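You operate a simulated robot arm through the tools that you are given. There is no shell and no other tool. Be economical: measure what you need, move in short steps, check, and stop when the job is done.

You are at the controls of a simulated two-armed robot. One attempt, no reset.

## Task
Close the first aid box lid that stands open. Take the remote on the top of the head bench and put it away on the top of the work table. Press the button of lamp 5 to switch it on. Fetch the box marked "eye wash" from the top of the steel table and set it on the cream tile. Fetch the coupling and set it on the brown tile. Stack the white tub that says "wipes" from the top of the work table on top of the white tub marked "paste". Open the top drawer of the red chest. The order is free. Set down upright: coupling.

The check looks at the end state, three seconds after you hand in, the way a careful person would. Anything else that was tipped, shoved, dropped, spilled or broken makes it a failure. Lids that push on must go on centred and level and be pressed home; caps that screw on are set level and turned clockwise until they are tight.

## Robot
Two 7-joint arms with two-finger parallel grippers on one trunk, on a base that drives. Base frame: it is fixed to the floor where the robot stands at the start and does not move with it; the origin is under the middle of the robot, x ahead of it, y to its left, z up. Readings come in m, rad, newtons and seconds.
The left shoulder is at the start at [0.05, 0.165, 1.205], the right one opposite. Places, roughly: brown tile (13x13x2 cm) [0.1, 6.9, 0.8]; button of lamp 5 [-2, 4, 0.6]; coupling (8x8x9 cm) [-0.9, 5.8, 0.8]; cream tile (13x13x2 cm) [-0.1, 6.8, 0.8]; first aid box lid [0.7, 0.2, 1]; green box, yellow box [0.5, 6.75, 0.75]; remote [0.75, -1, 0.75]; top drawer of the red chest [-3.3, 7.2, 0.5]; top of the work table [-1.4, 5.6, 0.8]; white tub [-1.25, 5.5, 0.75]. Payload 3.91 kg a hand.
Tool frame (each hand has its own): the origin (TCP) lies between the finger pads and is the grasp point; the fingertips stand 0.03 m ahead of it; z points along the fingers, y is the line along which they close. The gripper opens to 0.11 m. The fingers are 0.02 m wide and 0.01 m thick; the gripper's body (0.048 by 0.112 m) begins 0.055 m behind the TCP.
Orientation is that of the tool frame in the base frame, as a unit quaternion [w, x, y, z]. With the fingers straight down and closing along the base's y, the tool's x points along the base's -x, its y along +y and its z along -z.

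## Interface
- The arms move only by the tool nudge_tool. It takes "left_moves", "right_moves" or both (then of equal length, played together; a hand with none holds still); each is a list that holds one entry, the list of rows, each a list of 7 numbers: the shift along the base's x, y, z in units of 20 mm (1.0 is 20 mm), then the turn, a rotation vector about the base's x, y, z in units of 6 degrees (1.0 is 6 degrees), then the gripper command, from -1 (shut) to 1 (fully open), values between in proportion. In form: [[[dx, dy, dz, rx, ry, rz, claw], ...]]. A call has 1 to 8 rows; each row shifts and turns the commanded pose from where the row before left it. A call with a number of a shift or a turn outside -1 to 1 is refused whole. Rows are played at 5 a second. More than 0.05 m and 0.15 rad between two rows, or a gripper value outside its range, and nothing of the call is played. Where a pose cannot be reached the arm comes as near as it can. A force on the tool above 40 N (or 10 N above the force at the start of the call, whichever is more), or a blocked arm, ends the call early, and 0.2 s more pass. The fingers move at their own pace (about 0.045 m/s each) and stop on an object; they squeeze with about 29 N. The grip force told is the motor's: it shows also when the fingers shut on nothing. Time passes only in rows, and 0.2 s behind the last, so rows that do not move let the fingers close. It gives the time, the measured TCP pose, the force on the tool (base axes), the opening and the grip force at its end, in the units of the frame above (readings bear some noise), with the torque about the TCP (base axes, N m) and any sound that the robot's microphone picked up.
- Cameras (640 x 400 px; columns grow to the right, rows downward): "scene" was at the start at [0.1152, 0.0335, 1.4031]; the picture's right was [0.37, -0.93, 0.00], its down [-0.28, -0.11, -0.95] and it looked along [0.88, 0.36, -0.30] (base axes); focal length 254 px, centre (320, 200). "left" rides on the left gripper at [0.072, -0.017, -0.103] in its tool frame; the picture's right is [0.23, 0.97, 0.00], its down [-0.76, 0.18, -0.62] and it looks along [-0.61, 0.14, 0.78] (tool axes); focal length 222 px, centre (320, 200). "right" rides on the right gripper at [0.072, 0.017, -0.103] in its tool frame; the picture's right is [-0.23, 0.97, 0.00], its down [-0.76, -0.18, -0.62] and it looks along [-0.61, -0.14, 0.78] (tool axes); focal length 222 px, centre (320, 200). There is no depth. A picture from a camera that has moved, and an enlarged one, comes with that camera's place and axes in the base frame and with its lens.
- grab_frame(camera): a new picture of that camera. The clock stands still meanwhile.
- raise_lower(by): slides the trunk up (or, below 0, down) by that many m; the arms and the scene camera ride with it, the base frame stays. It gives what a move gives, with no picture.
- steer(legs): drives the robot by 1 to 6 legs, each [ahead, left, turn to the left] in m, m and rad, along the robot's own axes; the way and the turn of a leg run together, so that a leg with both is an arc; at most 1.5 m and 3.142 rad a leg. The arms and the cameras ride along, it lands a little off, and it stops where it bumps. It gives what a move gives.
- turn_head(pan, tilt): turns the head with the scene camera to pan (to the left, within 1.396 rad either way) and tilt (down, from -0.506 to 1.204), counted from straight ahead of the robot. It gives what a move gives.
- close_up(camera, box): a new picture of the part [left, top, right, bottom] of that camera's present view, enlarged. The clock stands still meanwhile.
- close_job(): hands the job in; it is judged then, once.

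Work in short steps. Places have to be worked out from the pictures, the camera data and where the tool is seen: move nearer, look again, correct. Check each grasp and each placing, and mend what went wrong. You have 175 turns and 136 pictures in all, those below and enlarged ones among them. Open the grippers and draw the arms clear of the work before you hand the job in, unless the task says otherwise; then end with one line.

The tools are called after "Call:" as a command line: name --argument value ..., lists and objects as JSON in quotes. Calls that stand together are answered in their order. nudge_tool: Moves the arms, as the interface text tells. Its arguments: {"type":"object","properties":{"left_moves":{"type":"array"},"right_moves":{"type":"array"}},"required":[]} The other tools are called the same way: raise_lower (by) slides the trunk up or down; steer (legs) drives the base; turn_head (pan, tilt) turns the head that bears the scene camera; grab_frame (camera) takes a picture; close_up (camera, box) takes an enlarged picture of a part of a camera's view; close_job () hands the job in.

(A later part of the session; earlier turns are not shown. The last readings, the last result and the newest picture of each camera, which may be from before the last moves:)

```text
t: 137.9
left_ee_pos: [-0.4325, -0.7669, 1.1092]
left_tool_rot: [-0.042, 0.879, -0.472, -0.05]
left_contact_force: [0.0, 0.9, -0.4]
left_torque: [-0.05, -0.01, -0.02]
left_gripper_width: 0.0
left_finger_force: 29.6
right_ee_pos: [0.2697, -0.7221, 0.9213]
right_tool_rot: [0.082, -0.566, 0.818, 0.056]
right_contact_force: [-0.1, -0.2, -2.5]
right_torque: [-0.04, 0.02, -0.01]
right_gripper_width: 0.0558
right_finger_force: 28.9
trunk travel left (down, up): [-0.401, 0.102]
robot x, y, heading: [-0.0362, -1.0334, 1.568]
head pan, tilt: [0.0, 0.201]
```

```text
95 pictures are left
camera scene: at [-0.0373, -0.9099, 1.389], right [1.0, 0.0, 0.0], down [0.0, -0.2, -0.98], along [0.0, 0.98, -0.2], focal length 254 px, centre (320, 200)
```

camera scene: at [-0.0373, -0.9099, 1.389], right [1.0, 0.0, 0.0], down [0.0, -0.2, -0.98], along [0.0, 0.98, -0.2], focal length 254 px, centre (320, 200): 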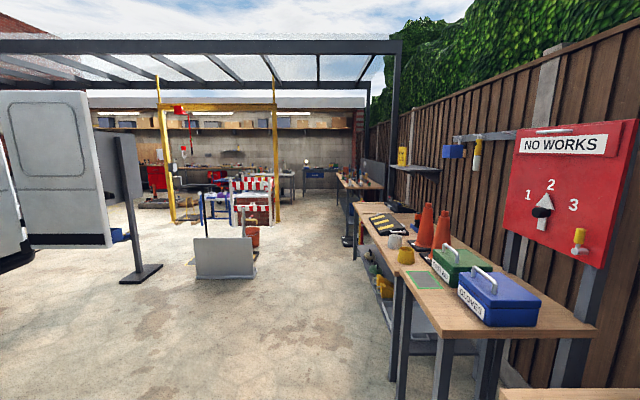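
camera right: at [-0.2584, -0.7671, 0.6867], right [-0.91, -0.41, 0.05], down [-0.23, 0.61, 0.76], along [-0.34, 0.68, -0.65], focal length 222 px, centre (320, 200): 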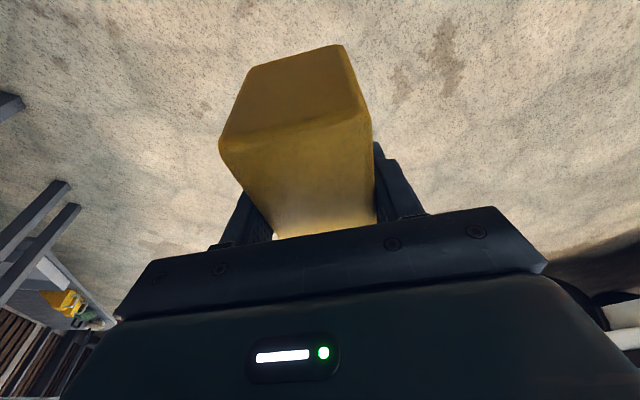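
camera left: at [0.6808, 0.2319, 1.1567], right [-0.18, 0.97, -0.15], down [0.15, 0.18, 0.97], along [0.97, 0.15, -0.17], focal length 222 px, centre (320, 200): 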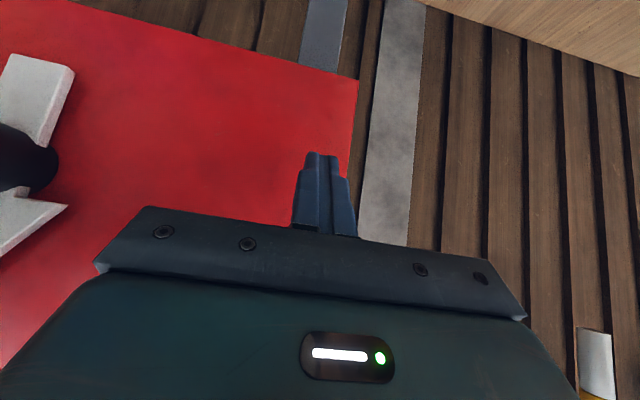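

Still held. The corridor between the floor panel (right edge x≈-0.75) and the benches (x≥0.3) is clear. I'll drive along x≈-0.2 toward y≈3.4.

Call:
steer --legs '[[0.3, 0.17, 0], [1.4, 0, 0], [1.4, 0, 0], [1.3, 0, 0]]'

Call:
turn_head --pan 0.5 --tilt 0.35

Call:
grab_frame --camera "scene"

```text
t: 159.3
left_ee_pos: [-0.6517, 3.6019, 1.1076]
left_tool_rot: [-0.042, 0.884, -0.462, -0.051]
left_contact_force: [0.3, 0.9, -0.4]
left_torque: [0.01, -0.01, 0.02]
left_gripper_width: 0.0
left_finger_force: 29.2
right_ee_pos: [0.0495, 3.661, 0.9198]
right_tool_rot: [0.081, -0.573, 0.813, 0.057]
right_contact_force: [0.7, 0.0, -3.1]
right_torque: [-0.07, 0.01, 0.02]
right_gripper_width: 0.056
right_finger_force: 29.3
trunk travel left (down, up): [-0.401, 0.102]
robot x, y, heading: [-0.2509, 3.351, 1.591]
head pan, tilt: [0.0, 0.201]
```

```text
t: 160.3
left_ee_pos: [-0.6519, 3.6018, 1.1086]
left_tool_rot: [-0.042, 0.884, -0.463, -0.051]
left_contact_force: [0.0, 0.2, 0.1]
left_torque: [-0.01, 0.02, 0.01]
left_gripper_width: 0.0001
left_finger_force: 29.1
right_ee_pos: [0.0488, 3.6614, 0.9199]
right_tool_rot: [0.082, -0.573, 0.813, 0.057]
right_contact_force: [-0.2, -0.3, -3.1]
right_torque: [-0.08, 0.02, -0.01]
right_gripper_width: 0.0558
right_finger_force: 29.4
trunk travel left (down, up): [-0.401, 0.102]
robot x, y, heading: [-0.2523, 3.3442, 1.585]
head pan, tilt: [0.499, 0.351]
```

```text
94 pictures are left
camera scene: at [-0.2977, 3.4551, 1.3751], right [0.87, 0.49, 0.0], down [0.17, -0.3, -0.94], along [-0.46, 0.82, -0.34], focal length 254 px, centre (320, 200)
```

scene: 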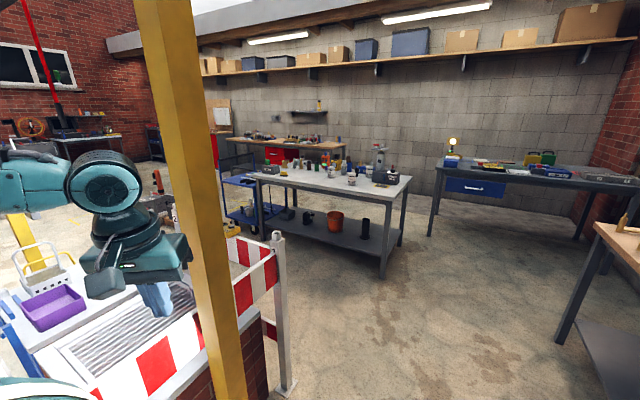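

The gantry post is at about (-0.86, 3.85), and the work table spans x -1.96…-0.70 with its front edge at y≈5.11. I'll pass with extra clearance and stop at y≈4.65.

Call:
steer --legs '[[0.1, -0.13, 0], [1.2, 0, 0]]'

Call:
turn_head --pan 0.8 --tilt 0.4

Call:
grab_frame --camera "scene"

```text
t: 167.4
left_ee_pos: [-0.5538, 4.89, 1.1079]
left_tool_rot: [-0.041, 0.887, -0.457, -0.052]
left_contact_force: [0.4, 0.0, -0.5]
left_torque: [-0.01, 0.02, 0.02]
left_gripper_width: 0.0
left_finger_force: 28.9
right_ee_pos: [0.1476, 4.9579, 0.9208]
right_tool_rot: [0.08, -0.578, 0.81, 0.057]
right_contact_force: [-0.1, 0.4, -3.2]
right_torque: [-0.09, 0.03, 0.0]
right_gripper_width: 0.0557
right_finger_force: 29.0
trunk travel left (down, up): [-0.401, 0.102]
robot x, y, heading: [-0.1482, 4.6388, 1.6]
head pan, tilt: [0.499, 0.351]
```

```text
t: 168.2
left_ee_pos: [-0.5524, 4.8895, 1.1079]
left_tool_rot: [-0.042, 0.887, -0.457, -0.052]
left_contact_force: [0.4, -0.1, 0.0]
left_torque: [0.01, -0.02, 0.01]
left_gripper_width: 0.0
left_finger_force: 29.5
right_ee_pos: [0.1463, 4.9584, 0.9201]
right_tool_rot: [0.08, -0.578, 0.81, 0.057]
right_contact_force: [-1.0, 0.4, -2.8]
right_torque: [-0.07, 0.04, -0.01]
right_gripper_width: 0.0557
right_finger_force: 29.1
trunk travel left (down, up): [-0.401, 0.102]
robot x, y, heading: [-0.1509, 4.6393, 1.598]
head pan, tilt: [0.799, 0.4]
```

```text
93 pictures are left
camera scene: at [-0.2192, 4.7297, 1.3705], right [0.68, 0.74, 0.0], down [0.29, -0.26, -0.92], along [-0.68, 0.62, -0.39], focal length 254 px, centre (320, 200)
```

scene: 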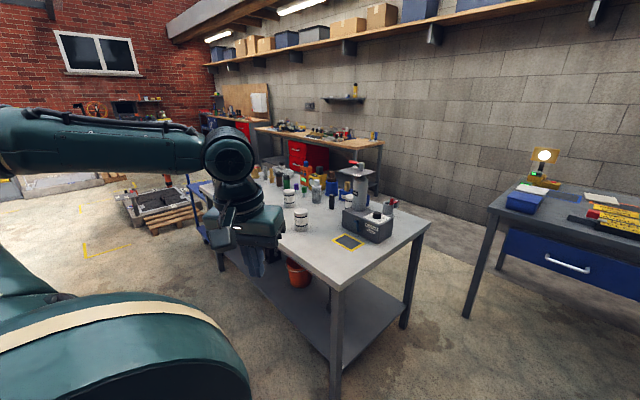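

Let me zoom in on the work table top.

Call:
close_up --camera "scene" --box '[240, 150, 440, 270]'

```text
3.20 times, centred on (340, 210) of scene
camera zoom: at [-0.2192, 4.7297, 1.3705], right [0.68, 0.74, 0.0], down [0.29, -0.26, -0.92], along [-0.68, 0.62, -0.39], focal length 814 px, centre (256, 168)
```

zoom: 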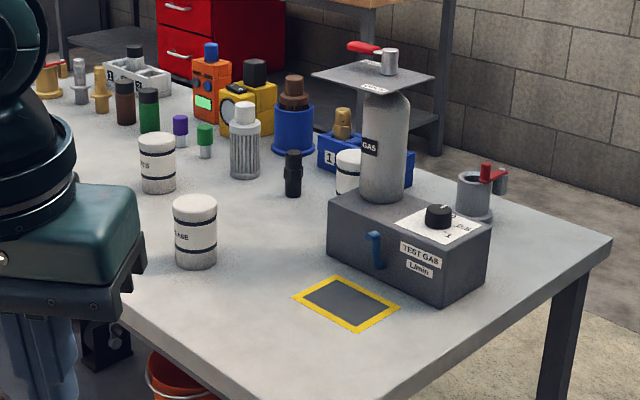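

The coupling is the grey part with a red lever at about (-0.85, 5.78). White tubs sit near (-1.03, 5.35) and (-1.28, 5.47). I'll drive round to the table's front side at x≈-1.1 to see the labels and a free spot.

Call:
steer --legs '[[0.05, 0, 0], [0, 0.95, -0.03]]'

Call:
turn_head --pan -0.05 --tilt 0.6

Call:
grab_frame --camera "scene"

```text
t: 173.6
left_ee_pos: [-1.4904, 4.9371, 1.1075]
left_tool_rot: [-0.041, 0.88, -0.47, -0.05]
left_contact_force: [0.2, 0.6, 0.5]
left_torque: [0.02, -0.03, 0.01]
left_gripper_width: 0.0
left_finger_force: 29.0
right_ee_pos: [-0.7889, 4.9855, 0.921]
right_tool_rot: [0.081, -0.567, 0.818, 0.057]
right_contact_force: [-0.7, -0.3, -2.9]
right_torque: [-0.06, 0.02, -0.01]
right_gripper_width: 0.056
right_finger_force: 29.2
trunk travel left (down, up): [-0.401, 0.102]
robot x, y, heading: [-1.0947, 4.6784, 1.568]
head pan, tilt: [0.799, 0.4]
```

```text
t: 174.8
left_ee_pos: [-1.4903, 4.9368, 1.1065]
left_tool_rot: [-0.043, 0.88, -0.47, -0.051]
left_contact_force: [0.6, 0.5, 0.0]
left_torque: [0.04, 0.01, 0.0]
left_gripper_width: 0.0
left_finger_force: 29.0
right_ee_pos: [-0.7884, 4.9864, 0.9207]
right_tool_rot: [0.082, -0.567, 0.818, 0.056]
right_contact_force: [0.9, -0.2, -3.1]
right_torque: [-0.03, 0.05, 0.03]
right_gripper_width: 0.0564
right_finger_force: 28.4
trunk travel left (down, up): [-0.401, 0.102]
robot x, y, heading: [-1.095, 4.6748, 1.568]
head pan, tilt: [-0.051, 0.6]
```

```text
91 pictures are left
camera scene: at [-1.0896, 4.7913, 1.3523], right [1.0, -0.05, 0.0], down [-0.03, -0.56, -0.83], along [0.04, 0.82, -0.56], focal length 254 px, centre (320, 200)
```

scene: 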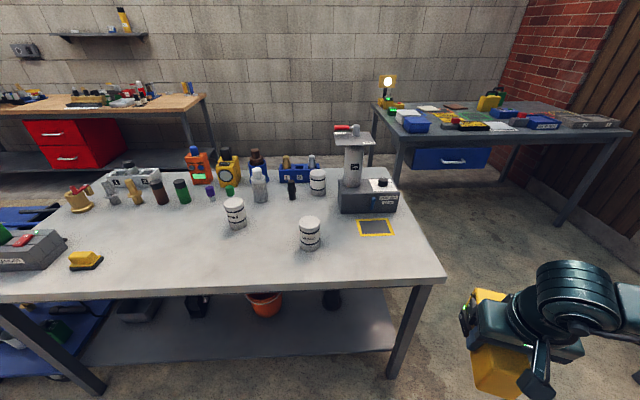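

Good view. Let me zoom on the tubs to read labels.

Call:
close_up --camera "scene" --box '[210, 155, 350, 255]'

Call:
close_up --camera "scene" --box '[370, 65, 640, 165]'

```text
4.00 times, centred on (280, 205) of scene
camera zoom: at [-1.0896, 4.7913, 1.3523], right [1.0, -0.05, 0.0], down [-0.03, -0.56, -0.83], along [0.04, 0.82, -0.56], focal length 1018 px, centre (480, 180)
```

zoom: 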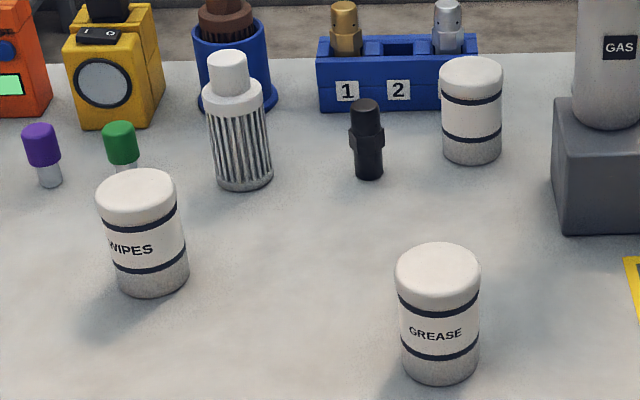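

```text
2.37 times, centred on (505, 115) of scene
camera zoom: at [-1.0896, 4.7913, 1.3523], right [1.0, -0.05, 0.0], down [-0.03, -0.56, -0.83], along [0.04, 0.82, -0.56], focal length 603 px, centre (-118, 402)
```

zoom: 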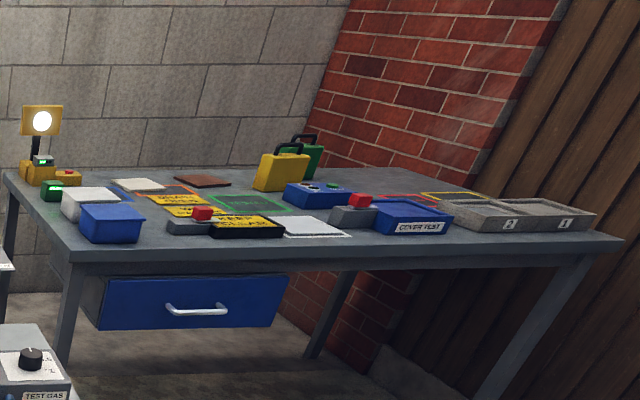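

"WIPES" is the tub at about (-1.35, 5.51). The front strip of the table around (-1.27, 5.34) is free for the remote. I'll drive up to the table and carry the remote over that spot.

Call:
steer --legs '[[0.1, 0.255, 0], [0.11, 0, 0]]'

Call:
nudge_tool --right_moves '[[[-0.9, 0.5, 0, 0, 0, -1, -1], [-0.9, 0.5, 0, 0, 0, -1, -1], [-0.9, 0.5, 0, 0, 0, -1, -1], [-0.9, 0.5, 0, 0, 0, -1, -1], [-0.9, 0.5, 0, 0, 0, -1, -1], [-0.9, 0.5, 0, 0, 0, -1, -1], [-0.9, 0.5, 0, 0, 0, -1, -1], [-0.9, 0.5, 0, 0, 0, 0, -1]]]'

Call:
grab_frame --camera "scene"

Call:
grab_frame --camera "right"

```text
t: 177.5
left_ee_pos: [-1.7467, 5.1444, 1.1071]
left_tool_rot: [-0.042, 0.881, -0.469, -0.051]
left_contact_force: [-0.1, 0.7, 0.2]
left_torque: [-0.02, 0.0, 0.0]
left_gripper_width: 0.0
left_finger_force: 29.3
right_ee_pos: [-1.0464, 5.1953, 0.9205]
right_tool_rot: [0.08, -0.568, 0.817, 0.056]
right_contact_force: [-0.6, -0.1, -3.6]
right_torque: [-0.08, 0.0, -0.03]
right_gripper_width: 0.0558
right_finger_force: 28.7
trunk travel left (down, up): [-0.401, 0.102]
robot x, y, heading: [-1.3495, 4.8846, 1.575]
head pan, tilt: [-0.051, 0.6]
```

```text
t: 179.3
left_ee_pos: [-1.7478, 5.1436, 1.1075]
left_tool_rot: [-0.042, 0.881, -0.468, -0.052]
left_contact_force: [0.1, -0.5, -0.3]
left_torque: [-0.02, 0.02, 0.02]
left_gripper_width: 0.0
left_finger_force: 29.0
right_ee_pos: [-1.1899, 5.2759, 0.9204]
right_tool_rot: [0.097, -0.237, 0.966, 0.024]
right_contact_force: [0.7, 0.3, -2.9]
right_torque: [-0.03, 0.07, -0.01]
right_gripper_width: 0.056
right_finger_force: 29.5
trunk travel left (down, up): [-0.401, 0.102]
robot x, y, heading: [-1.3499, 4.8838, 1.575]
head pan, tilt: [-0.051, 0.6]
```

```text
88 pictures are left
camera scene: at [-1.3469, 4.9998, 1.3522], right [1.0, -0.05, 0.0], down [-0.03, -0.56, -0.82], along [0.04, 0.82, -0.57], focal length 254 px, centre (320, 200)
```

scene: 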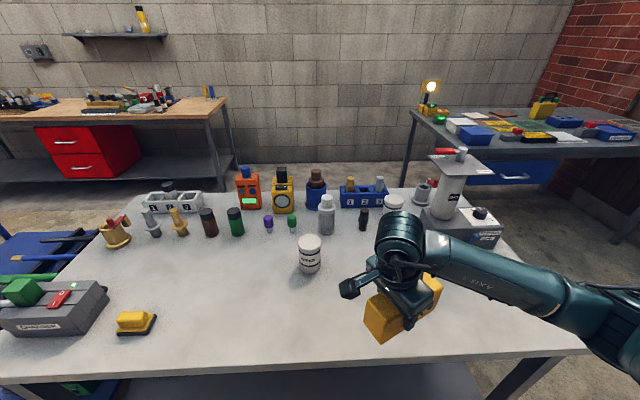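

```text
87 pictures are left
camera right: at [-1.2796, 5.2481, 1.0066], right [-0.25, 0.97, 0.04], down [0.63, 0.13, 0.76], along [0.73, 0.22, -0.65], focal length 222 px, centre (320, 200)
```

right: 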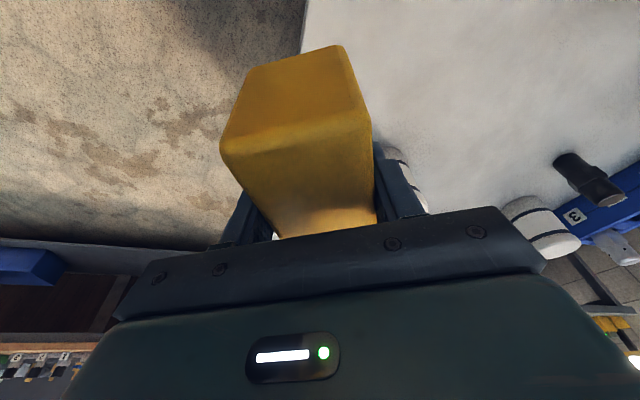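

The whole centre-front is free. I'll move over (-1.40, 5.33) and lower to just above the table (TCP contact height should be ≈0.80).

Call:
nudge_tool --right_moves '[[[-1, 0.3, 0, 0, 0, 0, -1], [-1, 0.3, 0, 0, 0, 0, -1], [-1, 0.3, 0, 0, 0, 0, -1], [-1, 0.3, 0, 0, 0, 0, -1], [-1, 0.3, -0.3, 0, 0, 0, -1], [-1, 0.3, -0.8, 0, 0, 0, -1], [-1, 0.3, -0.9, 0, 0, 0, -1], [-1, 0.3, -0.9, 0, 0, 0, -1]]]'

Call:
nudge_tool --right_moves '[[[-1, 0.2, -0.6, 0, 0, 0, -1], [-0.8, 0.2, -0.6, 0, 0, 0, -1], [0, 0, -0.5, 0, 0, 0, -1]]]'

Call:
nudge_tool --right_moves '[[[0, 0, -0.3, 0, 0, 0, -1], [0, 0, -0.3, 0, 0, 0, -1]]]'

Call:
grab_frame --camera "scene"

```text
t: 181.1
left_ee_pos: [-1.7488, 5.1431, 1.1073]
left_tool_rot: [-0.043, 0.881, -0.469, -0.051]
left_contact_force: [1.1, 0.1, 0.3]
left_torque: [0.02, 0.01, 0.04]
left_gripper_width: 0.0
left_finger_force: 28.9
right_ee_pos: [-1.3494, 5.3226, 0.8634]
right_tool_rot: [0.096, -0.238, 0.966, 0.024]
right_contact_force: [-0.6, 0.0, -2.6]
right_torque: [-0.03, 0.04, 0.02]
right_gripper_width: 0.0559
right_finger_force: 29.1
trunk travel left (down, up): [-0.401, 0.102]
robot x, y, heading: [-1.3496, 4.8779, 1.577]
head pan, tilt: [-0.051, 0.6]
```

```text
t: 181.9
left_ee_pos: [-1.748, 5.1435, 1.1073]
left_tool_rot: [-0.042, 0.881, -0.468, -0.051]
left_contact_force: [-1.0, -0.7, -1.0]
left_torque: [-0.03, -0.01, -0.03]
left_gripper_width: 0.0
left_finger_force: 28.3
right_ee_pos: [-1.3861, 5.3307, 0.8282]
right_tool_rot: [0.095, -0.238, 0.966, 0.023]
right_contact_force: [-0.1, -0.2, -2.2]
right_torque: [0.0, 0.05, 0.04]
right_gripper_width: 0.0562
right_finger_force: 29.1
trunk travel left (down, up): [-0.401, 0.102]
robot x, y, heading: [-1.3536, 4.8822, 1.581]
head pan, tilt: [-0.051, 0.6]
```

```text
t: 182.5
left_ee_pos: [-1.7472, 5.1436, 1.1074]
left_tool_rot: [-0.042, 0.881, -0.469, -0.051]
left_contact_force: [0.0, 0.2, -0.3]
left_torque: [0.0, 0.01, 0.0]
left_gripper_width: 0.0
left_finger_force: 28.9
right_ee_pos: [-1.3862, 5.3303, 0.817]
right_tool_rot: [0.096, -0.237, 0.966, 0.024]
right_contact_force: [0.0, -0.1, -2.2]
right_torque: [-0.02, 0.05, -0.03]
right_gripper_width: 0.0557
right_finger_force: 28.6
trunk travel left (down, up): [-0.401, 0.102]
robot x, y, heading: [-1.3513, 4.883, 1.574]
head pan, tilt: [-0.051, 0.6]
```

```text
86 pictures are left
camera scene: at [-1.3466, 4.9996, 1.3523], right [1.0, -0.05, 0.0], down [-0.03, -0.56, -0.82], along [0.04, 0.82, -0.57], focal length 254 px, centre (320, 200)
```

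scene: 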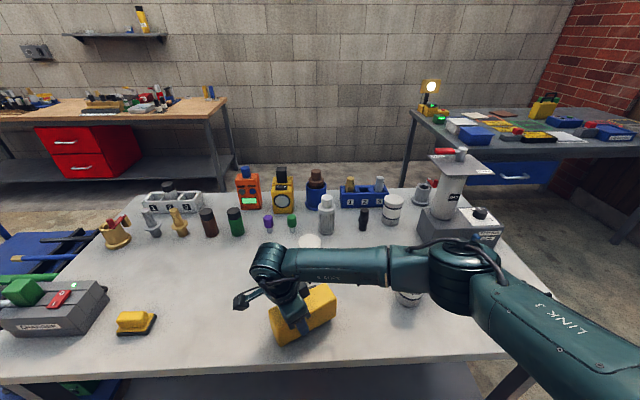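

Nearly down. I'll lower in small steps until contact shows.

Call:
nudge_tool --right_moves '[[[0, 0, -0.25, 0, 0, 0, -1], [0, 0, -0.25, 0, 0, 0, -1], [0, 0, -0.2, 0, 0, 0, -1]]]'

```text
t: 183.3
left_ee_pos: [-1.7474, 5.1443, 1.1074]
left_tool_rot: [-0.043, 0.881, -0.468, -0.052]
left_contact_force: [-0.7, 0.0, 0.3]
left_torque: [0.01, -0.01, -0.02]
left_gripper_width: 0.0
left_finger_force: 29.3
right_ee_pos: [-1.3858, 5.3318, 0.8016]
right_tool_rot: [0.096, -0.238, 0.966, 0.023]
right_contact_force: [-0.3, -0.4, -2.1]
right_torque: [0.01, -0.02, -0.02]
right_gripper_width: 0.0563
right_finger_force: 28.8
trunk travel left (down, up): [-0.401, 0.102]
robot x, y, heading: [-1.3507, 4.8825, 1.577]
head pan, tilt: [-0.051, 0.6]
```

Call:
nudge_tool --right_moves '[[[0, 0, -0.15, 0, 0, 0, -1], [0, 0, -0.15, 0, 0, 0, -1]]]'

```text
t: 183.9
left_ee_pos: [-1.7481, 5.142, 1.1077]
left_tool_rot: [-0.043, 0.881, -0.469, -0.051]
left_contact_force: [-0.9, 0.2, -0.8]
left_torque: [-0.01, 0.0, 0.0]
left_gripper_width: 0.0
left_finger_force: 28.9
right_ee_pos: [-1.3857, 5.3305, 0.7996]
right_tool_rot: [0.097, -0.238, 0.966, 0.025]
right_contact_force: [1.6, -1.3, 21.3]
right_torque: [-0.75, -0.35, 0.03]
right_gripper_width: 0.0554
right_finger_force: 29.2
trunk travel left (down, up): [-0.401, 0.102]
robot x, y, heading: [-1.3502, 4.8829, 1.579]
head pan, tilt: [-0.051, 0.6]
```

Contact at z≈0.80, so the table top is at 0.75. I'll release and lift away.

Call:
nudge_tool --right_moves '[[[0, 0, 0.1, 0, 0, 0, 0.6], [0, 0, 0, 0, 0, 0, 0.7], [0, 0, 0, 0, 0, 0, 0.7], [0, 0, 0.5, 0, 0, 0, 0.7], [0, 0, 1, 0, 0, 0, 0.7], [0, 0, 1, 0, 0, 0, 0.7], [0, 0, 1, 0, 0, 0, 0.7], [0, 0, 1, 0, 0, 0, 0.7]]]'

Call:
nudge_tool --right_moves '[[[0.3, 0, 1, 0, 0, 0, 1], [0.3, 0, 1, 0, 0, 1, 1], [0.8, -0.3, 1, 0, 0, 1, 1], [1, -0.5, 1, 0, 0, 1, 1], [1, -0.5, 0.5, 0, 0, 1, 1], [1, -0.5, 0, 0, 0, 0, 1], [1, -0.5, 0, 0, 0, 0, 1], [1, -0.5, 0, 0, 0, 0, 1]]]'

Call:
grab_frame --camera "scene"

```text
t: 185.7
left_ee_pos: [-1.7481, 5.1436, 1.1075]
left_tool_rot: [-0.042, 0.882, -0.467, -0.052]
left_contact_force: [0.1, -0.9, 0.1]
left_torque: [-0.04, 0.01, -0.05]
left_gripper_width: 0.0
left_finger_force: 29.0
right_ee_pos: [-1.3859, 5.3289, 0.8888]
right_tool_rot: [0.095, -0.237, 0.966, 0.023]
right_contact_force: [-0.5, -0.6, 0.0]
right_torque: [0.0, -0.01, 0.02]
right_gripper_width: 0.0935
right_finger_force: 0.1
trunk travel left (down, up): [-0.401, 0.102]
robot x, y, heading: [-1.349, 4.8805, 1.579]
head pan, tilt: [-0.051, 0.6]
```

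```text
t: 187.5
left_ee_pos: [-1.7461, 5.1434, 1.108]
left_tool_rot: [-0.042, 0.881, -0.468, -0.052]
left_contact_force: [-0.2, -0.5, 1.2]
left_torque: [-0.03, 0.0, 0.01]
left_gripper_width: 0.0
left_finger_force: 29.2
right_ee_pos: [-1.257, 5.2751, 0.9792]
right_tool_rot: [0.089, -0.434, 0.895, 0.044]
right_contact_force: [-0.2, 0.0, -0.1]
right_torque: [0.02, 0.0, 0.02]
right_gripper_width: 0.11
right_finger_force: 0.0
trunk travel left (down, up): [-0.401, 0.102]
robot x, y, heading: [-1.3447, 4.8854, 1.576]
head pan, tilt: [-0.051, 0.6]
```

```text
85 pictures are left
camera scene: at [-1.3462, 4.9992, 1.3523], right [1.0, -0.05, 0.0], down [-0.03, -0.56, -0.83], along [0.04, 0.82, -0.56], focal length 254 px, centre (320, 200)
```

scene: 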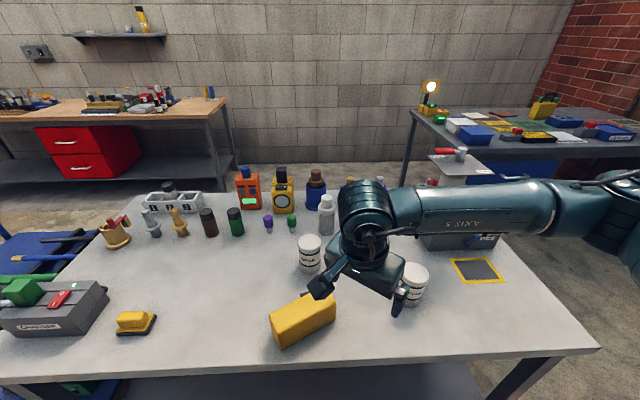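

The remote is lying safely on the work table and the grease tub is undisturbed. Next I'll raise the right hand and drive round to the table's east side for the coupling, then look at the third tub's label from there.

Call:
nudge_tool --right_moves '[[[1, -0.5, 1, 0, 0, 0, 0], [1, -0.5, 1, 0, 0, 0, 0], [1, -0.5, 1, 0, 0, 0, 0], [1, -0.5, 1, 0, 0, 0, 0], [1, -0.5, 1, 0, 0, 0, 0], [1, 0, 0.5, 0, 0, 0, 0]]]'

Call:
steer --legs '[[-0.17, 0, 0], [0, -1.15, 0], [0.9, 0, 0], [0, 0, 1.57]]'

Call:
turn_head --pan -0.1 --tilt 0.6

Call:
grab_frame --camera "scene"

```text
t: 188.9
left_ee_pos: [-1.7477, 5.1436, 1.107]
left_tool_rot: [-0.041, 0.881, -0.469, -0.052]
left_contact_force: [0.2, 0.7, -0.4]
left_torque: [-0.05, 0.02, 0.02]
left_gripper_width: 0.0002
left_finger_force: 28.7
right_ee_pos: [-1.1366, 5.225, 1.0894]
right_tool_rot: [0.089, -0.434, 0.895, 0.045]
right_contact_force: [-0.2, 0.0, -0.1]
right_torque: [0.01, 0.03, -0.02]
right_gripper_width: 0.0551
right_finger_force: 0.2
trunk travel left (down, up): [-0.401, 0.102]
robot x, y, heading: [-1.3511, 4.8819, 1.574]
head pan, tilt: [-0.051, 0.6]
```

```text
t: 204.0
left_ee_pos: [-0.451, 5.2143, 1.107]
left_tool_rot: [0.007, 0.954, 0.293, -0.066]
left_contact_force: [-0.1, -0.3, -0.5]
left_torque: [0.0, 0.0, 0.01]
left_gripper_width: 0.0
left_finger_force: 28.7
right_ee_pos: [-0.534, 5.8253, 1.0882]
right_tool_rot: [-0.033, 0.94, -0.326, -0.094]
right_contact_force: [0.3, 0.4, -0.2]
right_torque: [0.02, 0.02, 0.01]
right_gripper_width: 0.0549
right_finger_force: 0.0
trunk travel left (down, up): [-0.401, 0.102]
robot x, y, heading: [-0.1899, 5.6143, -3.136]
head pan, tilt: [-0.051, 0.6]
```

```text
t: 204.6
left_ee_pos: [-0.4512, 5.2143, 1.1074]
left_tool_rot: [0.007, 0.954, 0.292, -0.067]
left_contact_force: [0.0, 0.1, 0.2]
left_torque: [-0.03, 0.02, -0.02]
left_gripper_width: 0.0001
left_finger_force: 29.0
right_ee_pos: [-0.5337, 5.8244, 1.0888]
right_tool_rot: [-0.033, 0.94, -0.327, -0.094]
right_contact_force: [-0.5, -0.3, 0.3]
right_torque: [-0.03, 0.02, 0.01]
right_gripper_width: 0.055
right_finger_force: 0.0
trunk travel left (down, up): [-0.401, 0.102]
robot x, y, heading: [-0.1941, 5.615, -3.138]
head pan, tilt: [-0.099, 0.6]
```

```text
84 pictures are left
camera scene: at [-0.309, 5.6196, 1.3523], right [0.09, 1.0, 0.0], down [0.56, -0.05, -0.83], along [-0.82, 0.08, -0.56], focal length 254 px, centre (320, 200)
```

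scene: 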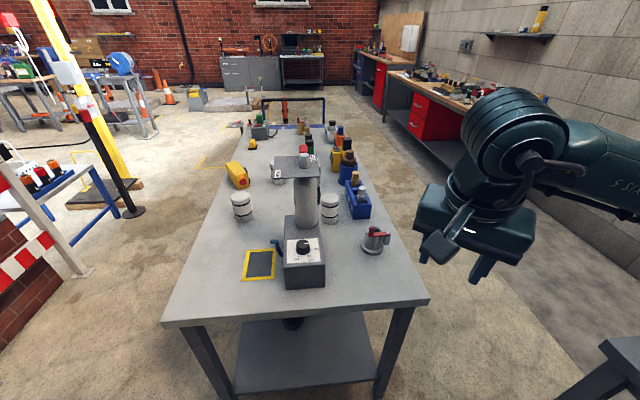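

The coupling is at about (-0.89, 5.86). I'll zoom on it and on the third tub's label.

Call:
close_up --camera "scene" --box '[220, 150, 420, 290]'

```text
2.86 times, centred on (320, 220) of scene
camera zoom: at [-0.309, 5.6196, 1.3523], right [0.09, 1.0, 0.0], down [0.56, -0.05, -0.83], along [-0.82, 0.08, -0.56], focal length 727 px, centre (320, 143)
```

zoom: 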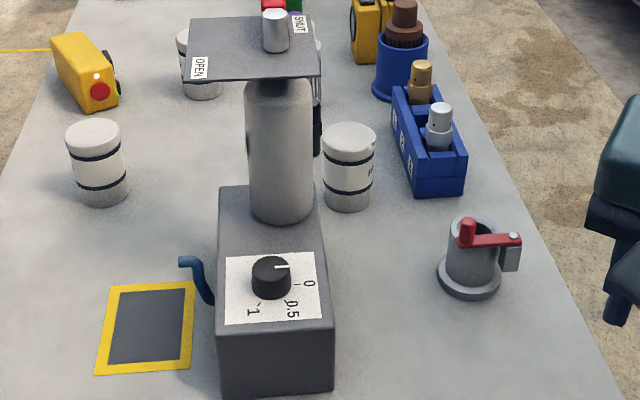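

The third tub's label starts on its north side, so I'll check it later. The coupling body is about 6 cm across with its lever toward +y, so I'll grip it along x. I'll drive in, make the hand vertical and yaw it.

Call:
steer --legs '[[0.165, 0, 0]]'

Call:
nudge_tool --right_moves '[[[-1, 0.2, 0, -0.59, -0.74, 0, 1], [-1, 0.2, 0, -0.59, -0.74, 0, 1], [-1, 0.2, 0, 0, 0, -1, 1], [-1, 0.2, 0, 0, 0, -1, 1], [-1, 0.2, 0, 0, 0, -1, 1], [-1, 0.2, 0, 0, 0, -1, 1], [-1, 0.1, 0, 0, 0, -1, 1], [-1, 0.1, 0, 0, 0, -1, 1]]]'

Call:
nudge_tool --right_moves '[[[-0.8, 0, -0.5, 0, 0, -1, 1], [-0.5, 0, -0.5, 0, 0, -1, 1], [0, 0, -0.5, 0, 0, 0, 1]]]'

Call:
grab_frame --camera "right"

```text
t: 206.1
left_ee_pos: [-0.6169, 5.214, 1.108]
left_tool_rot: [0.007, 0.954, 0.292, -0.066]
left_contact_force: [0.0, 0.0, -0.7]
left_torque: [0.0, -0.02, -0.01]
left_gripper_width: 0.0
left_finger_force: 28.4
right_ee_pos: [-0.7002, 5.8231, 1.0876]
right_tool_rot: [-0.032, 0.94, -0.326, -0.093]
right_contact_force: [-0.5, -0.8, -0.6]
right_torque: [-0.03, -0.02, -0.02]
right_gripper_width: 0.055
right_finger_force: 0.0
trunk travel left (down, up): [-0.401, 0.102]
robot x, y, heading: [-0.3534, 5.6135, -3.136]
head pan, tilt: [-0.099, 0.6]
```

```text
t: 207.9
left_ee_pos: [-0.6163, 5.2132, 1.1072]
left_tool_rot: [0.007, 0.954, 0.293, -0.065]
left_contact_force: [0.2, -0.1, -0.1]
left_torque: [0.02, -0.01, -0.01]
left_gripper_width: 0.0001
left_finger_force: 28.9
right_ee_pos: [-0.8577, 5.8505, 1.0886]
right_tool_rot: [0.001, 0.797, -0.604, 0.0]
right_contact_force: [-0.6, -0.2, 0.2]
right_torque: [0.0, -0.04, 0.01]
right_gripper_width: 0.1099
right_finger_force: 0.0
trunk travel left (down, up): [-0.401, 0.102]
robot x, y, heading: [-0.3547, 5.6122, -3.136]
head pan, tilt: [-0.099, 0.6]
```

```text
t: 208.7
left_ee_pos: [-0.6161, 5.2139, 1.1086]
left_tool_rot: [0.007, 0.954, 0.293, -0.067]
left_contact_force: [-0.3, -0.2, -0.4]
left_torque: [0.07, 0.02, -0.01]
left_gripper_width: 0.0
left_finger_force: 28.9
right_ee_pos: [-0.8856, 5.851, 1.0592]
right_tool_rot: [0.001, 0.729, -0.684, 0.001]
right_contact_force: [0.1, 0.0, -0.9]
right_torque: [0.01, -0.01, -0.02]
right_gripper_width: 0.1101
right_finger_force: 0.0
trunk travel left (down, up): [-0.401, 0.102]
robot x, y, heading: [-0.3558, 5.6142, -3.133]
head pan, tilt: [-0.099, 0.6]
```

```text
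82 pictures are left
camera right: at [-0.8971, 5.7774, 1.1607], right [-0.99, 0.16, 0.0], down [0.13, 0.77, 0.62], along [0.1, 0.61, -0.78], focal length 222 px, centre (320, 200)
```

right: 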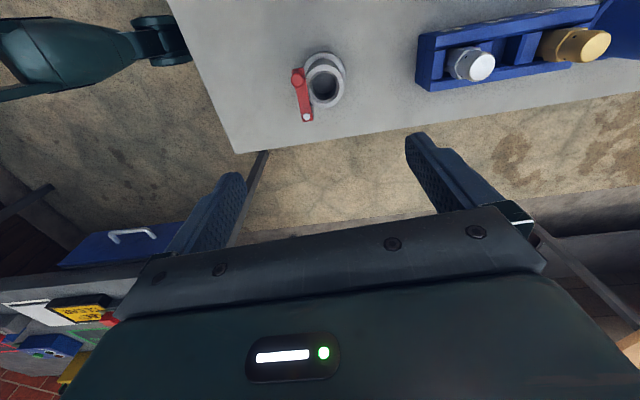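

From above, the lever runs along y on the coupling's east side, so the right grip is along y (north–south sides). I'll yaw back about 86°, centring on (-0.896, 5.845) and lowering a little.

Call:
nudge_tool --right_moves '[[[0, 0, 0, 0, 0, 1, 1], [0, 0, 0, 0, 0, 1, 1], [0, 0, 0, 0, 0, 1, 1], [0, 0, 0, 0, 0, 1, 1], [0, 0, 0, 0, 0, 1, 1], [0, 0, 0, 0, 0, 1, 1], [0, 0, 0, 0, 0, 1, 1], [0, 0, 0, 0, 0, 1, 1]]]'

Call:
nudge_tool --right_moves '[[[0, 0, -1, 0, 0, 1, 1], [0, 0, -1, 0, 0, 1, 1], [0, 0, -1, 0, 0, 1, 1], [0, 0, -0.5, 0, 0, 1, 1], [-0.2, -0.1, 0, 0, 0, 1, 1], [-0.2, -0.1, 0, 0, 0, 1, 1], [-0.1, -0.1, 0, 0, 0, 0.4, 1]]]'

Call:
grab_frame --camera "right"

```text
t: 210.5
left_ee_pos: [-0.6163, 5.2136, 1.1069]
left_tool_rot: [0.007, 0.954, 0.293, -0.067]
left_contact_force: [1.1, 0.2, 0.6]
left_torque: [-0.01, -0.01, 0.03]
left_gripper_width: 0.0
left_finger_force: 29.3
right_ee_pos: [-0.8851, 5.8515, 1.0583]
right_tool_rot: [0.001, 0.945, -0.326, 0.0]
right_contact_force: [0.4, 0.2, -0.2]
right_torque: [-0.01, 0.01, 0.04]
right_gripper_width: 0.1099
right_finger_force: 0.0
trunk travel left (down, up): [-0.401, 0.102]
robot x, y, heading: [-0.358, 5.6097, -3.129]
head pan, tilt: [-0.099, 0.6]
```

```text
t: 212.1
left_ee_pos: [-0.6166, 5.2138, 1.1075]
left_tool_rot: [0.007, 0.954, 0.292, -0.066]
left_contact_force: [1.3, 0.0, -0.4]
left_torque: [-0.01, 0.01, 0.03]
left_gripper_width: 0.0
left_finger_force: 29.1
right_ee_pos: [-0.8958, 5.8454, 0.9892]
right_tool_rot: [0.001, 1.0, 0.002, -0.001]
right_contact_force: [-0.5, 0.1, -0.4]
right_torque: [-0.03, 0.01, 0.02]
right_gripper_width: 0.1099
right_finger_force: 0.0
trunk travel left (down, up): [-0.401, 0.102]
robot x, y, heading: [-0.3582, 5.6072, -3.136]
head pan, tilt: [-0.099, 0.6]
```

```text
81 pictures are left
camera right: at [-0.8228, 5.8283, 1.0908], right [-0.22, -0.97, 0.0], down [-0.76, 0.18, 0.62], along [-0.61, 0.14, -0.78], focal length 222 px, centre (320, 200)
```

right: 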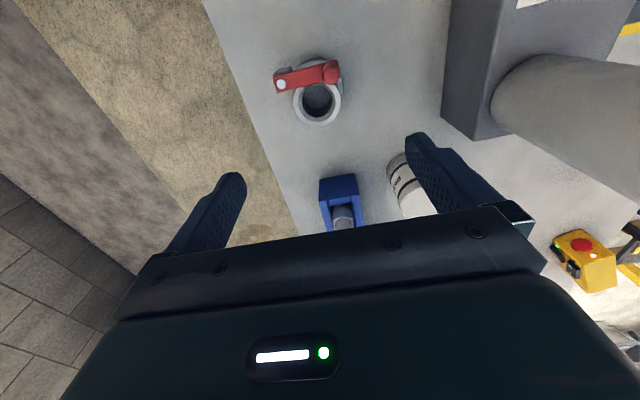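

Centred well. Before descending, a quick zoom on the tub label that is now in view.

Call:
close_up --camera "right" --box '[375, 140, 445, 220]'

Call:
nudge_tool --right_moves '[[[0.2, 0, -1, 0, 0, 0, 1], [0, 0, -1, 0, 0, 0, 1], [0, 0, -1, 0, 0, 0, 1], [0, 0, -1, 0, 0, 0, 1], [0, 0, -1, 0, 0, 0, 1], [0, 0, -1, 0, 0, 0, 1], [0, 0, -1, 0, 0, 0, 1], [0, 0, -1, 0, 0, 0, 1]]]'

Call:
nudge_tool --right_moves '[[[0, 0, -0.7, 0, 0, 0, 0.8], [0, 0, 0, 0, 0, 0, 0], [0, 0, 0, 0, 0, 0, -1], [0, 0, 0, 0, 0, 0, -1], [0, 0, 0, 0, 0, 0, -1], [0, 0, 0, 0, 0, 0, -1]]]'

Call:
grab_frame --camera "scene"

```text
5.00 times, centred on (410, 180) of right
camera zoom: at [-0.8228, 5.8283, 1.0908], right [-0.22, -0.97, 0.0], down [-0.76, 0.18, 0.62], along [-0.61, 0.14, -0.78], focal length 1111 px, centre (-130, 300)
```

zoom: 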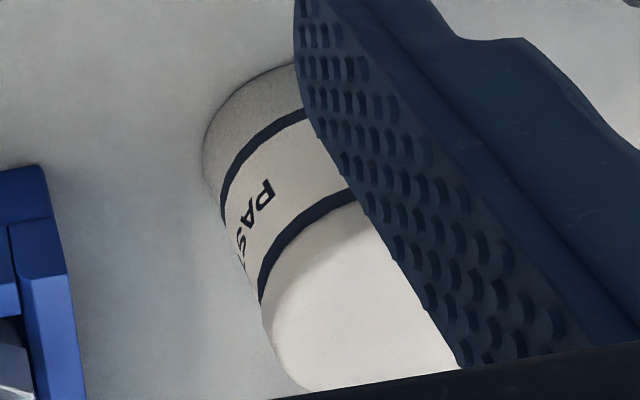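

```text
t: 213.9
left_ee_pos: [-0.6162, 5.2132, 1.1083]
left_tool_rot: [0.007, 0.954, 0.293, -0.067]
left_contact_force: [0.2, 0.3, -0.5]
left_torque: [0.02, 0.03, -0.03]
left_gripper_width: 0.0001
left_finger_force: 29.0
right_ee_pos: [-0.8904, 5.8452, 0.8272]
right_tool_rot: [0.0, 1.0, 0.002, 0.0]
right_contact_force: [-0.4, 0.5, -0.1]
right_torque: [-0.04, 0.01, 0.0]
right_gripper_width: 0.1103
right_finger_force: 0.0
trunk travel left (down, up): [-0.401, 0.102]
robot x, y, heading: [-0.3568, 5.6105, -3.137]
head pan, tilt: [-0.099, 0.6]
```

```text
t: 215.3
left_ee_pos: [-0.6168, 5.2138, 1.1074]
left_tool_rot: [0.007, 0.954, 0.293, -0.066]
left_contact_force: [-0.1, -0.5, 0.1]
left_torque: [-0.01, -0.03, 0.01]
left_gripper_width: 0.0001
left_finger_force: 28.8
right_ee_pos: [-0.8902, 5.8449, 0.8137]
right_tool_rot: [0.001, 1.0, 0.001, 0.0]
right_contact_force: [-0.2, 1.2, 0.2]
right_torque: [0.14, 0.06, 0.02]
right_gripper_width: 0.0559
right_finger_force: 29.4
trunk travel left (down, up): [-0.401, 0.102]
robot x, y, heading: [-0.3579, 5.614, -3.137]
head pan, tilt: [-0.099, 0.6]
```

```text
79 pictures are left
camera scene: at [-0.4749, 5.6186, 1.3523], right [0.09, 1.0, 0.0], down [0.56, -0.05, -0.83], along [-0.82, 0.08, -0.56], focal length 254 px, centre (320, 200)
```

scene: 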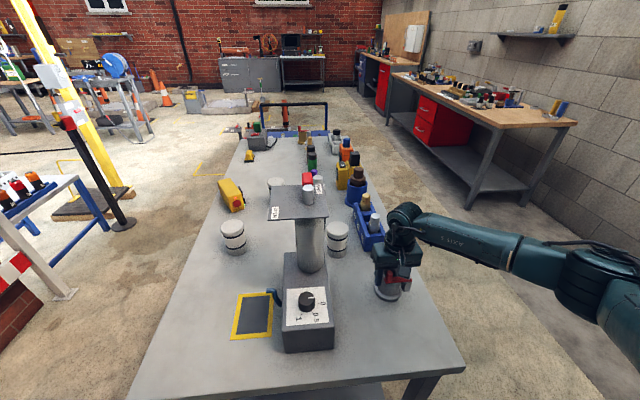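

The third tub reads "PAS…", so it is PASTE. The coupling is gripped (5.6 cm). I'll lift it and draw it back toward the robot.

Call:
nudge_tool --right_moves '[[[0, 0, 0.5, 0, 0, 0, -1], [0, 0, 1, 0, 0, 0, -1], [0, 0, 1, 0, 0, 0, -1], [0, 0, 1, 0, 0, 0, -1], [0, 0, 1, 0, 0, 0, -1], [0, 0, 1, 0, 0, 0, -1], [0, 0, 1, 0, 0, 0, -1], [0, 0, 1, 0, 0, 0, -1]]]'

Call:
nudge_tool --right_moves '[[[1, 0, 0.3, 0, 0, 0, -1], [1, 0, 0.3, 0, 0, 0, -1], [1, 0, 0.3, 0, 0, 0, -1], [1, 0, 0.3, 0, 0, 0, -1], [1, 0, 0.3, 0, 0, 0, -1], [1, 0, 0, 0, 0, 0, -1], [1, 0, 0, 0, 0, 0, -1], [1, 0, 0, 0, 0, 0, -1]]]'

Call:
steer --legs '[[-0.35, 0, 0], [0, 0, -0.8], [0, 0, -0.77]]'

Call:
turn_head --pan 0 --tilt 0.5

Call:
grab_frame --camera "scene"

```text
t: 217.1
left_ee_pos: [-0.6175, 5.2132, 1.1073]
left_tool_rot: [0.007, 0.954, 0.292, -0.066]
left_contact_force: [0.2, 0.8, 0.2]
left_torque: [0.0, -0.01, -0.03]
left_gripper_width: 0.0
left_finger_force: 28.8
right_ee_pos: [-0.8917, 5.8457, 0.9644]
right_tool_rot: [0.001, 1.0, 0.001, 0.0]
right_contact_force: [0.0, -0.8, -3.1]
right_torque: [0.01, -0.02, -0.01]
right_gripper_width: 0.0554
right_finger_force: 29.2
trunk travel left (down, up): [-0.401, 0.102]
robot x, y, heading: [-0.3586, 5.6123, -3.134]
head pan, tilt: [-0.099, 0.6]
```

```text
t: 218.9
left_ee_pos: [-0.6164, 5.2134, 1.107]
left_tool_rot: [0.007, 0.954, 0.292, -0.067]
left_contact_force: [0.3, -0.3, 0.5]
left_torque: [0.02, 0.04, 0.0]
left_gripper_width: 0.0001
left_finger_force: 28.5
right_ee_pos: [-0.7305, 5.8453, 0.9949]
right_tool_rot: [0.001, 1.0, 0.001, 0.0]
right_contact_force: [0.1, 0.3, -2.9]
right_torque: [0.0, 0.03, -0.07]
right_gripper_width: 0.0557
right_finger_force: 29.1
trunk travel left (down, up): [-0.401, 0.102]
robot x, y, heading: [-0.3594, 5.6126, -3.135]
head pan, tilt: [-0.099, 0.6]
```

```text
t: 225.3
left_ee_pos: [-0.4059, 5.8731, 1.1071]
left_tool_rot: [-0.043, 0.882, -0.467, -0.052]
left_contact_force: [-0.3, -0.8, -0.2]
left_torque: [-0.01, 0.02, 0.01]
left_gripper_width: 0.0001
left_finger_force: 29.0
right_ee_pos: [0.2243, 5.9893, 0.9936]
right_tool_rot: [0.0, 0.71, -0.704, 0.0]
right_contact_force: [-0.1, 0.8, -3.4]
right_torque: [0.01, -0.03, -0.03]
right_gripper_width: 0.0556
right_finger_force: 29.2
trunk travel left (down, up): [-0.401, 0.102]
robot x, y, heading: [-0.0079, 5.6146, 1.577]
head pan, tilt: [-0.099, 0.6]
```

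```text
t: 225.9
left_ee_pos: [-0.4049, 5.8719, 1.1074]
left_tool_rot: [-0.042, 0.882, -0.466, -0.051]
left_contact_force: [-0.5, -0.6, 0.3]
left_torque: [0.0, -0.03, 0.0]
left_gripper_width: 0.0
left_finger_force: 29.3
right_ee_pos: [0.2253, 5.9892, 0.994]
right_tool_rot: [0.001, 0.71, -0.704, -0.001]
right_contact_force: [-0.5, 0.7, -2.7]
right_torque: [0.02, -0.02, 0.01]
right_gripper_width: 0.0556
right_finger_force: 28.9
trunk travel left (down, up): [-0.401, 0.102]
robot x, y, heading: [-0.0062, 5.6139, 1.583]
head pan, tilt: [0.0, 0.499]
```

```text
78 pictures are left
camera scene: at [-0.0087, 5.7334, 1.3613], right [1.0, 0.01, 0.0], down [0.0, -0.48, -0.88], along [-0.01, 0.88, -0.48], focal length 254 px, centre (320, 200)
```

scene: 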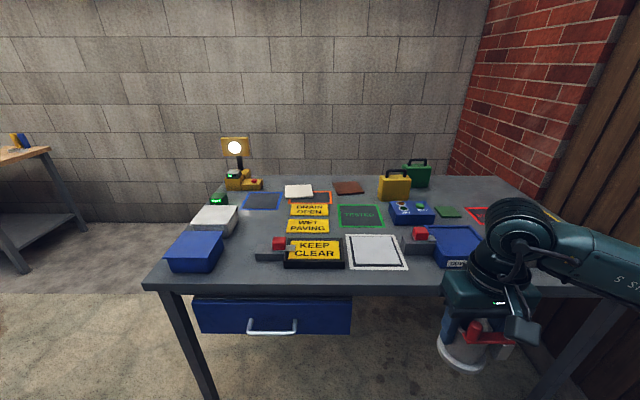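

The steel table's front edge is y≈6.29, but the tiles are deep, at y≈6.9. I'll drive closer, about 0.3 m from the edge, to measure the tiles accurately.

Call:
steer --legs '[[0.34, 0, 0]]'

Call:
turn_head --pan 0 --tilt 0.7

Call:
grab_frame --camera "scene"

```text
t: 228.2
left_ee_pos: [-0.4081, 6.2097, 1.1077]
left_tool_rot: [-0.042, 0.882, -0.466, -0.051]
left_contact_force: [-0.2, 0.2, -0.5]
left_torque: [0.02, 0.04, 0.01]
left_gripper_width: 0.0
left_finger_force: 29.3
right_ee_pos: [0.2219, 6.3258, 0.9936]
right_tool_rot: [0.001, 0.709, -0.705, 0.001]
right_contact_force: [-1.0, 0.7, -3.1]
right_torque: [-0.03, 0.01, -0.02]
right_gripper_width: 0.0555
right_finger_force: 28.7
trunk travel left (down, up): [-0.401, 0.102]
robot x, y, heading: [-0.0117, 5.9529, 1.579]
head pan, tilt: [0.0, 0.499]
```

```text
t: 228.9
left_ee_pos: [-0.409, 6.209, 1.1072]
left_tool_rot: [-0.042, 0.882, -0.467, -0.052]
left_contact_force: [-0.3, -0.7, -0.3]
left_torque: [-0.02, -0.01, -0.01]
left_gripper_width: 0.0
left_finger_force: 29.5
right_ee_pos: [0.2217, 6.3265, 0.9937]
right_tool_rot: [0.0, 0.709, -0.705, 0.0]
right_contact_force: [0.8, -0.7, -3.3]
right_torque: [0.0, -0.01, -0.01]
right_gripper_width: 0.0559
right_finger_force: 29.0
trunk travel left (down, up): [-0.401, 0.102]
robot x, y, heading: [-0.0107, 5.9528, 1.575]
head pan, tilt: [0.0, 0.7]
```

```text
77 pictures are left
camera scene: at [-0.0119, 6.0644, 1.3437], right [1.0, 0.01, 0.0], down [0.01, -0.64, -0.77], along [-0.01, 0.77, -0.64], focal length 254 px, centre (320, 200)
```

scene: 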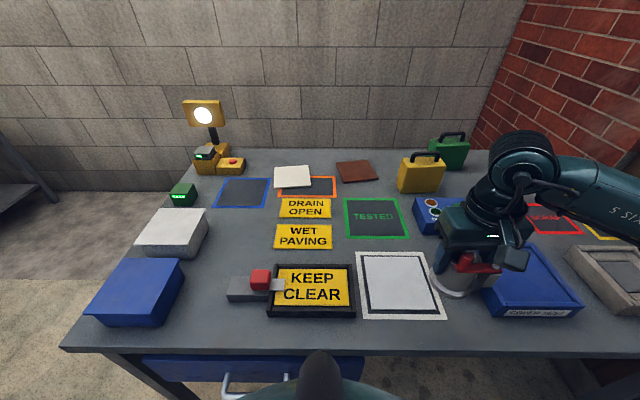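

Measured: cream tile (-0.134, 6.896), brown tile (0.125, 6.949), front edge y=6.28. I'll zoom on the two boxes for labels.

Call:
close_up --camera "scene" --box '[260, 120, 480, 220]'

```text
2.91 times, centred on (370, 170) of scene
camera zoom: at [-0.0119, 6.0644, 1.3437], right [1.0, 0.01, 0.0], down [0.01, -0.64, -0.77], along [-0.01, 0.77, -0.64], focal length 740 px, centre (174, 287)
```

zoom: 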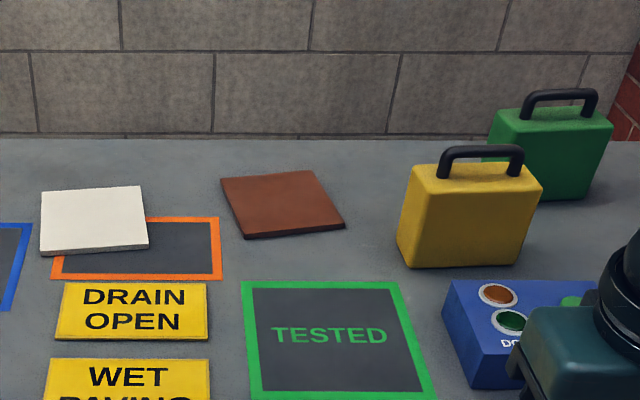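

No labels on this side of the boxes. The tiles are beyond normal reach from 0.26 m off the edge. The earlier bump may have been a table leg, so here, right of the drawer, I'll test how far the base can move under the edge.

Call:
steer --legs '[[0, -0.42, 0], [0.08, 0, 0]]'

Call:
steer --legs '[[0.08, 0, 0]]'

```text
t: 232.1
left_ee_pos: [0.0058, 6.2932, 1.1078]
left_tool_rot: [-0.042, 0.883, -0.465, -0.051]
left_contact_force: [0.2, 0.0, -0.9]
left_torque: [-0.03, 0.02, -0.01]
left_gripper_width: 0.0002
left_finger_force: 28.9
right_ee_pos: [0.6372, 6.4104, 0.9945]
right_tool_rot: [0.001, 0.71, -0.704, 0.0]
right_contact_force: [-0.2, 0.5, -2.9]
right_torque: [0.0, 0.02, -0.01]
right_gripper_width: 0.056
right_finger_force: 29.2
trunk travel left (down, up): [-0.401, 0.102]
robot x, y, heading: [0.4071, 6.0334, 1.578]
head pan, tilt: [0.0, 0.7]
```

```text
t: 233.2
left_ee_pos: [0.0064, 6.3715, 1.1078]
left_tool_rot: [-0.042, 0.883, -0.465, -0.05]
left_contact_force: [-0.2, 0.2, -0.4]
left_torque: [0.0, 0.0, 0.03]
left_gripper_width: 0.0
left_finger_force: 29.1
right_ee_pos: [0.6367, 6.4889, 0.9926]
right_tool_rot: [0.001, 0.71, -0.704, 0.0]
right_contact_force: [-0.3, 0.4, -2.7]
right_torque: [-0.04, -0.01, -0.02]
right_gripper_width: 0.0556
right_finger_force: 28.7
trunk travel left (down, up): [-0.401, 0.102]
robot x, y, heading: [0.404, 6.1161, 1.584]
head pan, tilt: [0.0, 0.7]
```

Not blocked at a gap of 0.16 m, so the base does fit under. A bit further in small steps.

Call:
steer --legs '[[0.05, 0, 0]]'

Call:
grab_frame --camera "scene"

```text
t: 234.2
left_ee_pos: [0.0056, 6.4141, 1.1083]
left_tool_rot: [-0.044, 0.881, -0.468, -0.052]
left_contact_force: [0.0, -0.6, 0.3]
left_torque: [-0.04, -0.01, 0.01]
left_gripper_width: 0.0002
left_finger_force: 29.1
right_ee_pos: [0.6382, 6.5272, 0.9941]
right_tool_rot: [0.001, 0.707, -0.707, -0.001]
right_contact_force: [0.5, 0.3, -3.0]
right_torque: [0.01, -0.01, 0.02]
right_gripper_width: 0.0558
right_finger_force: 29.1
trunk travel left (down, up): [-0.401, 0.102]
robot x, y, heading: [0.4066, 6.1566, 1.571]
head pan, tilt: [0.0, 0.7]
stopped in leg 1: the robot was blocked; the commanded pose is now the measured one
```

```text
75 pictures are left
camera scene: at [0.4027, 6.2662, 1.3441], right [1.0, 0.01, 0.0], down [0.0, -0.64, -0.77], along [0.0, 0.77, -0.64], focal length 254 px, centre (320, 200)
```

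scene: 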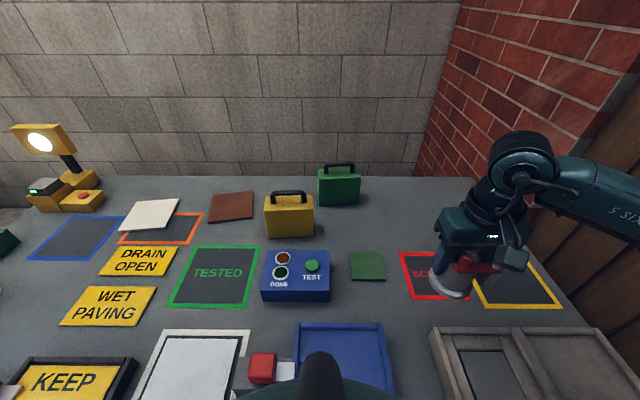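

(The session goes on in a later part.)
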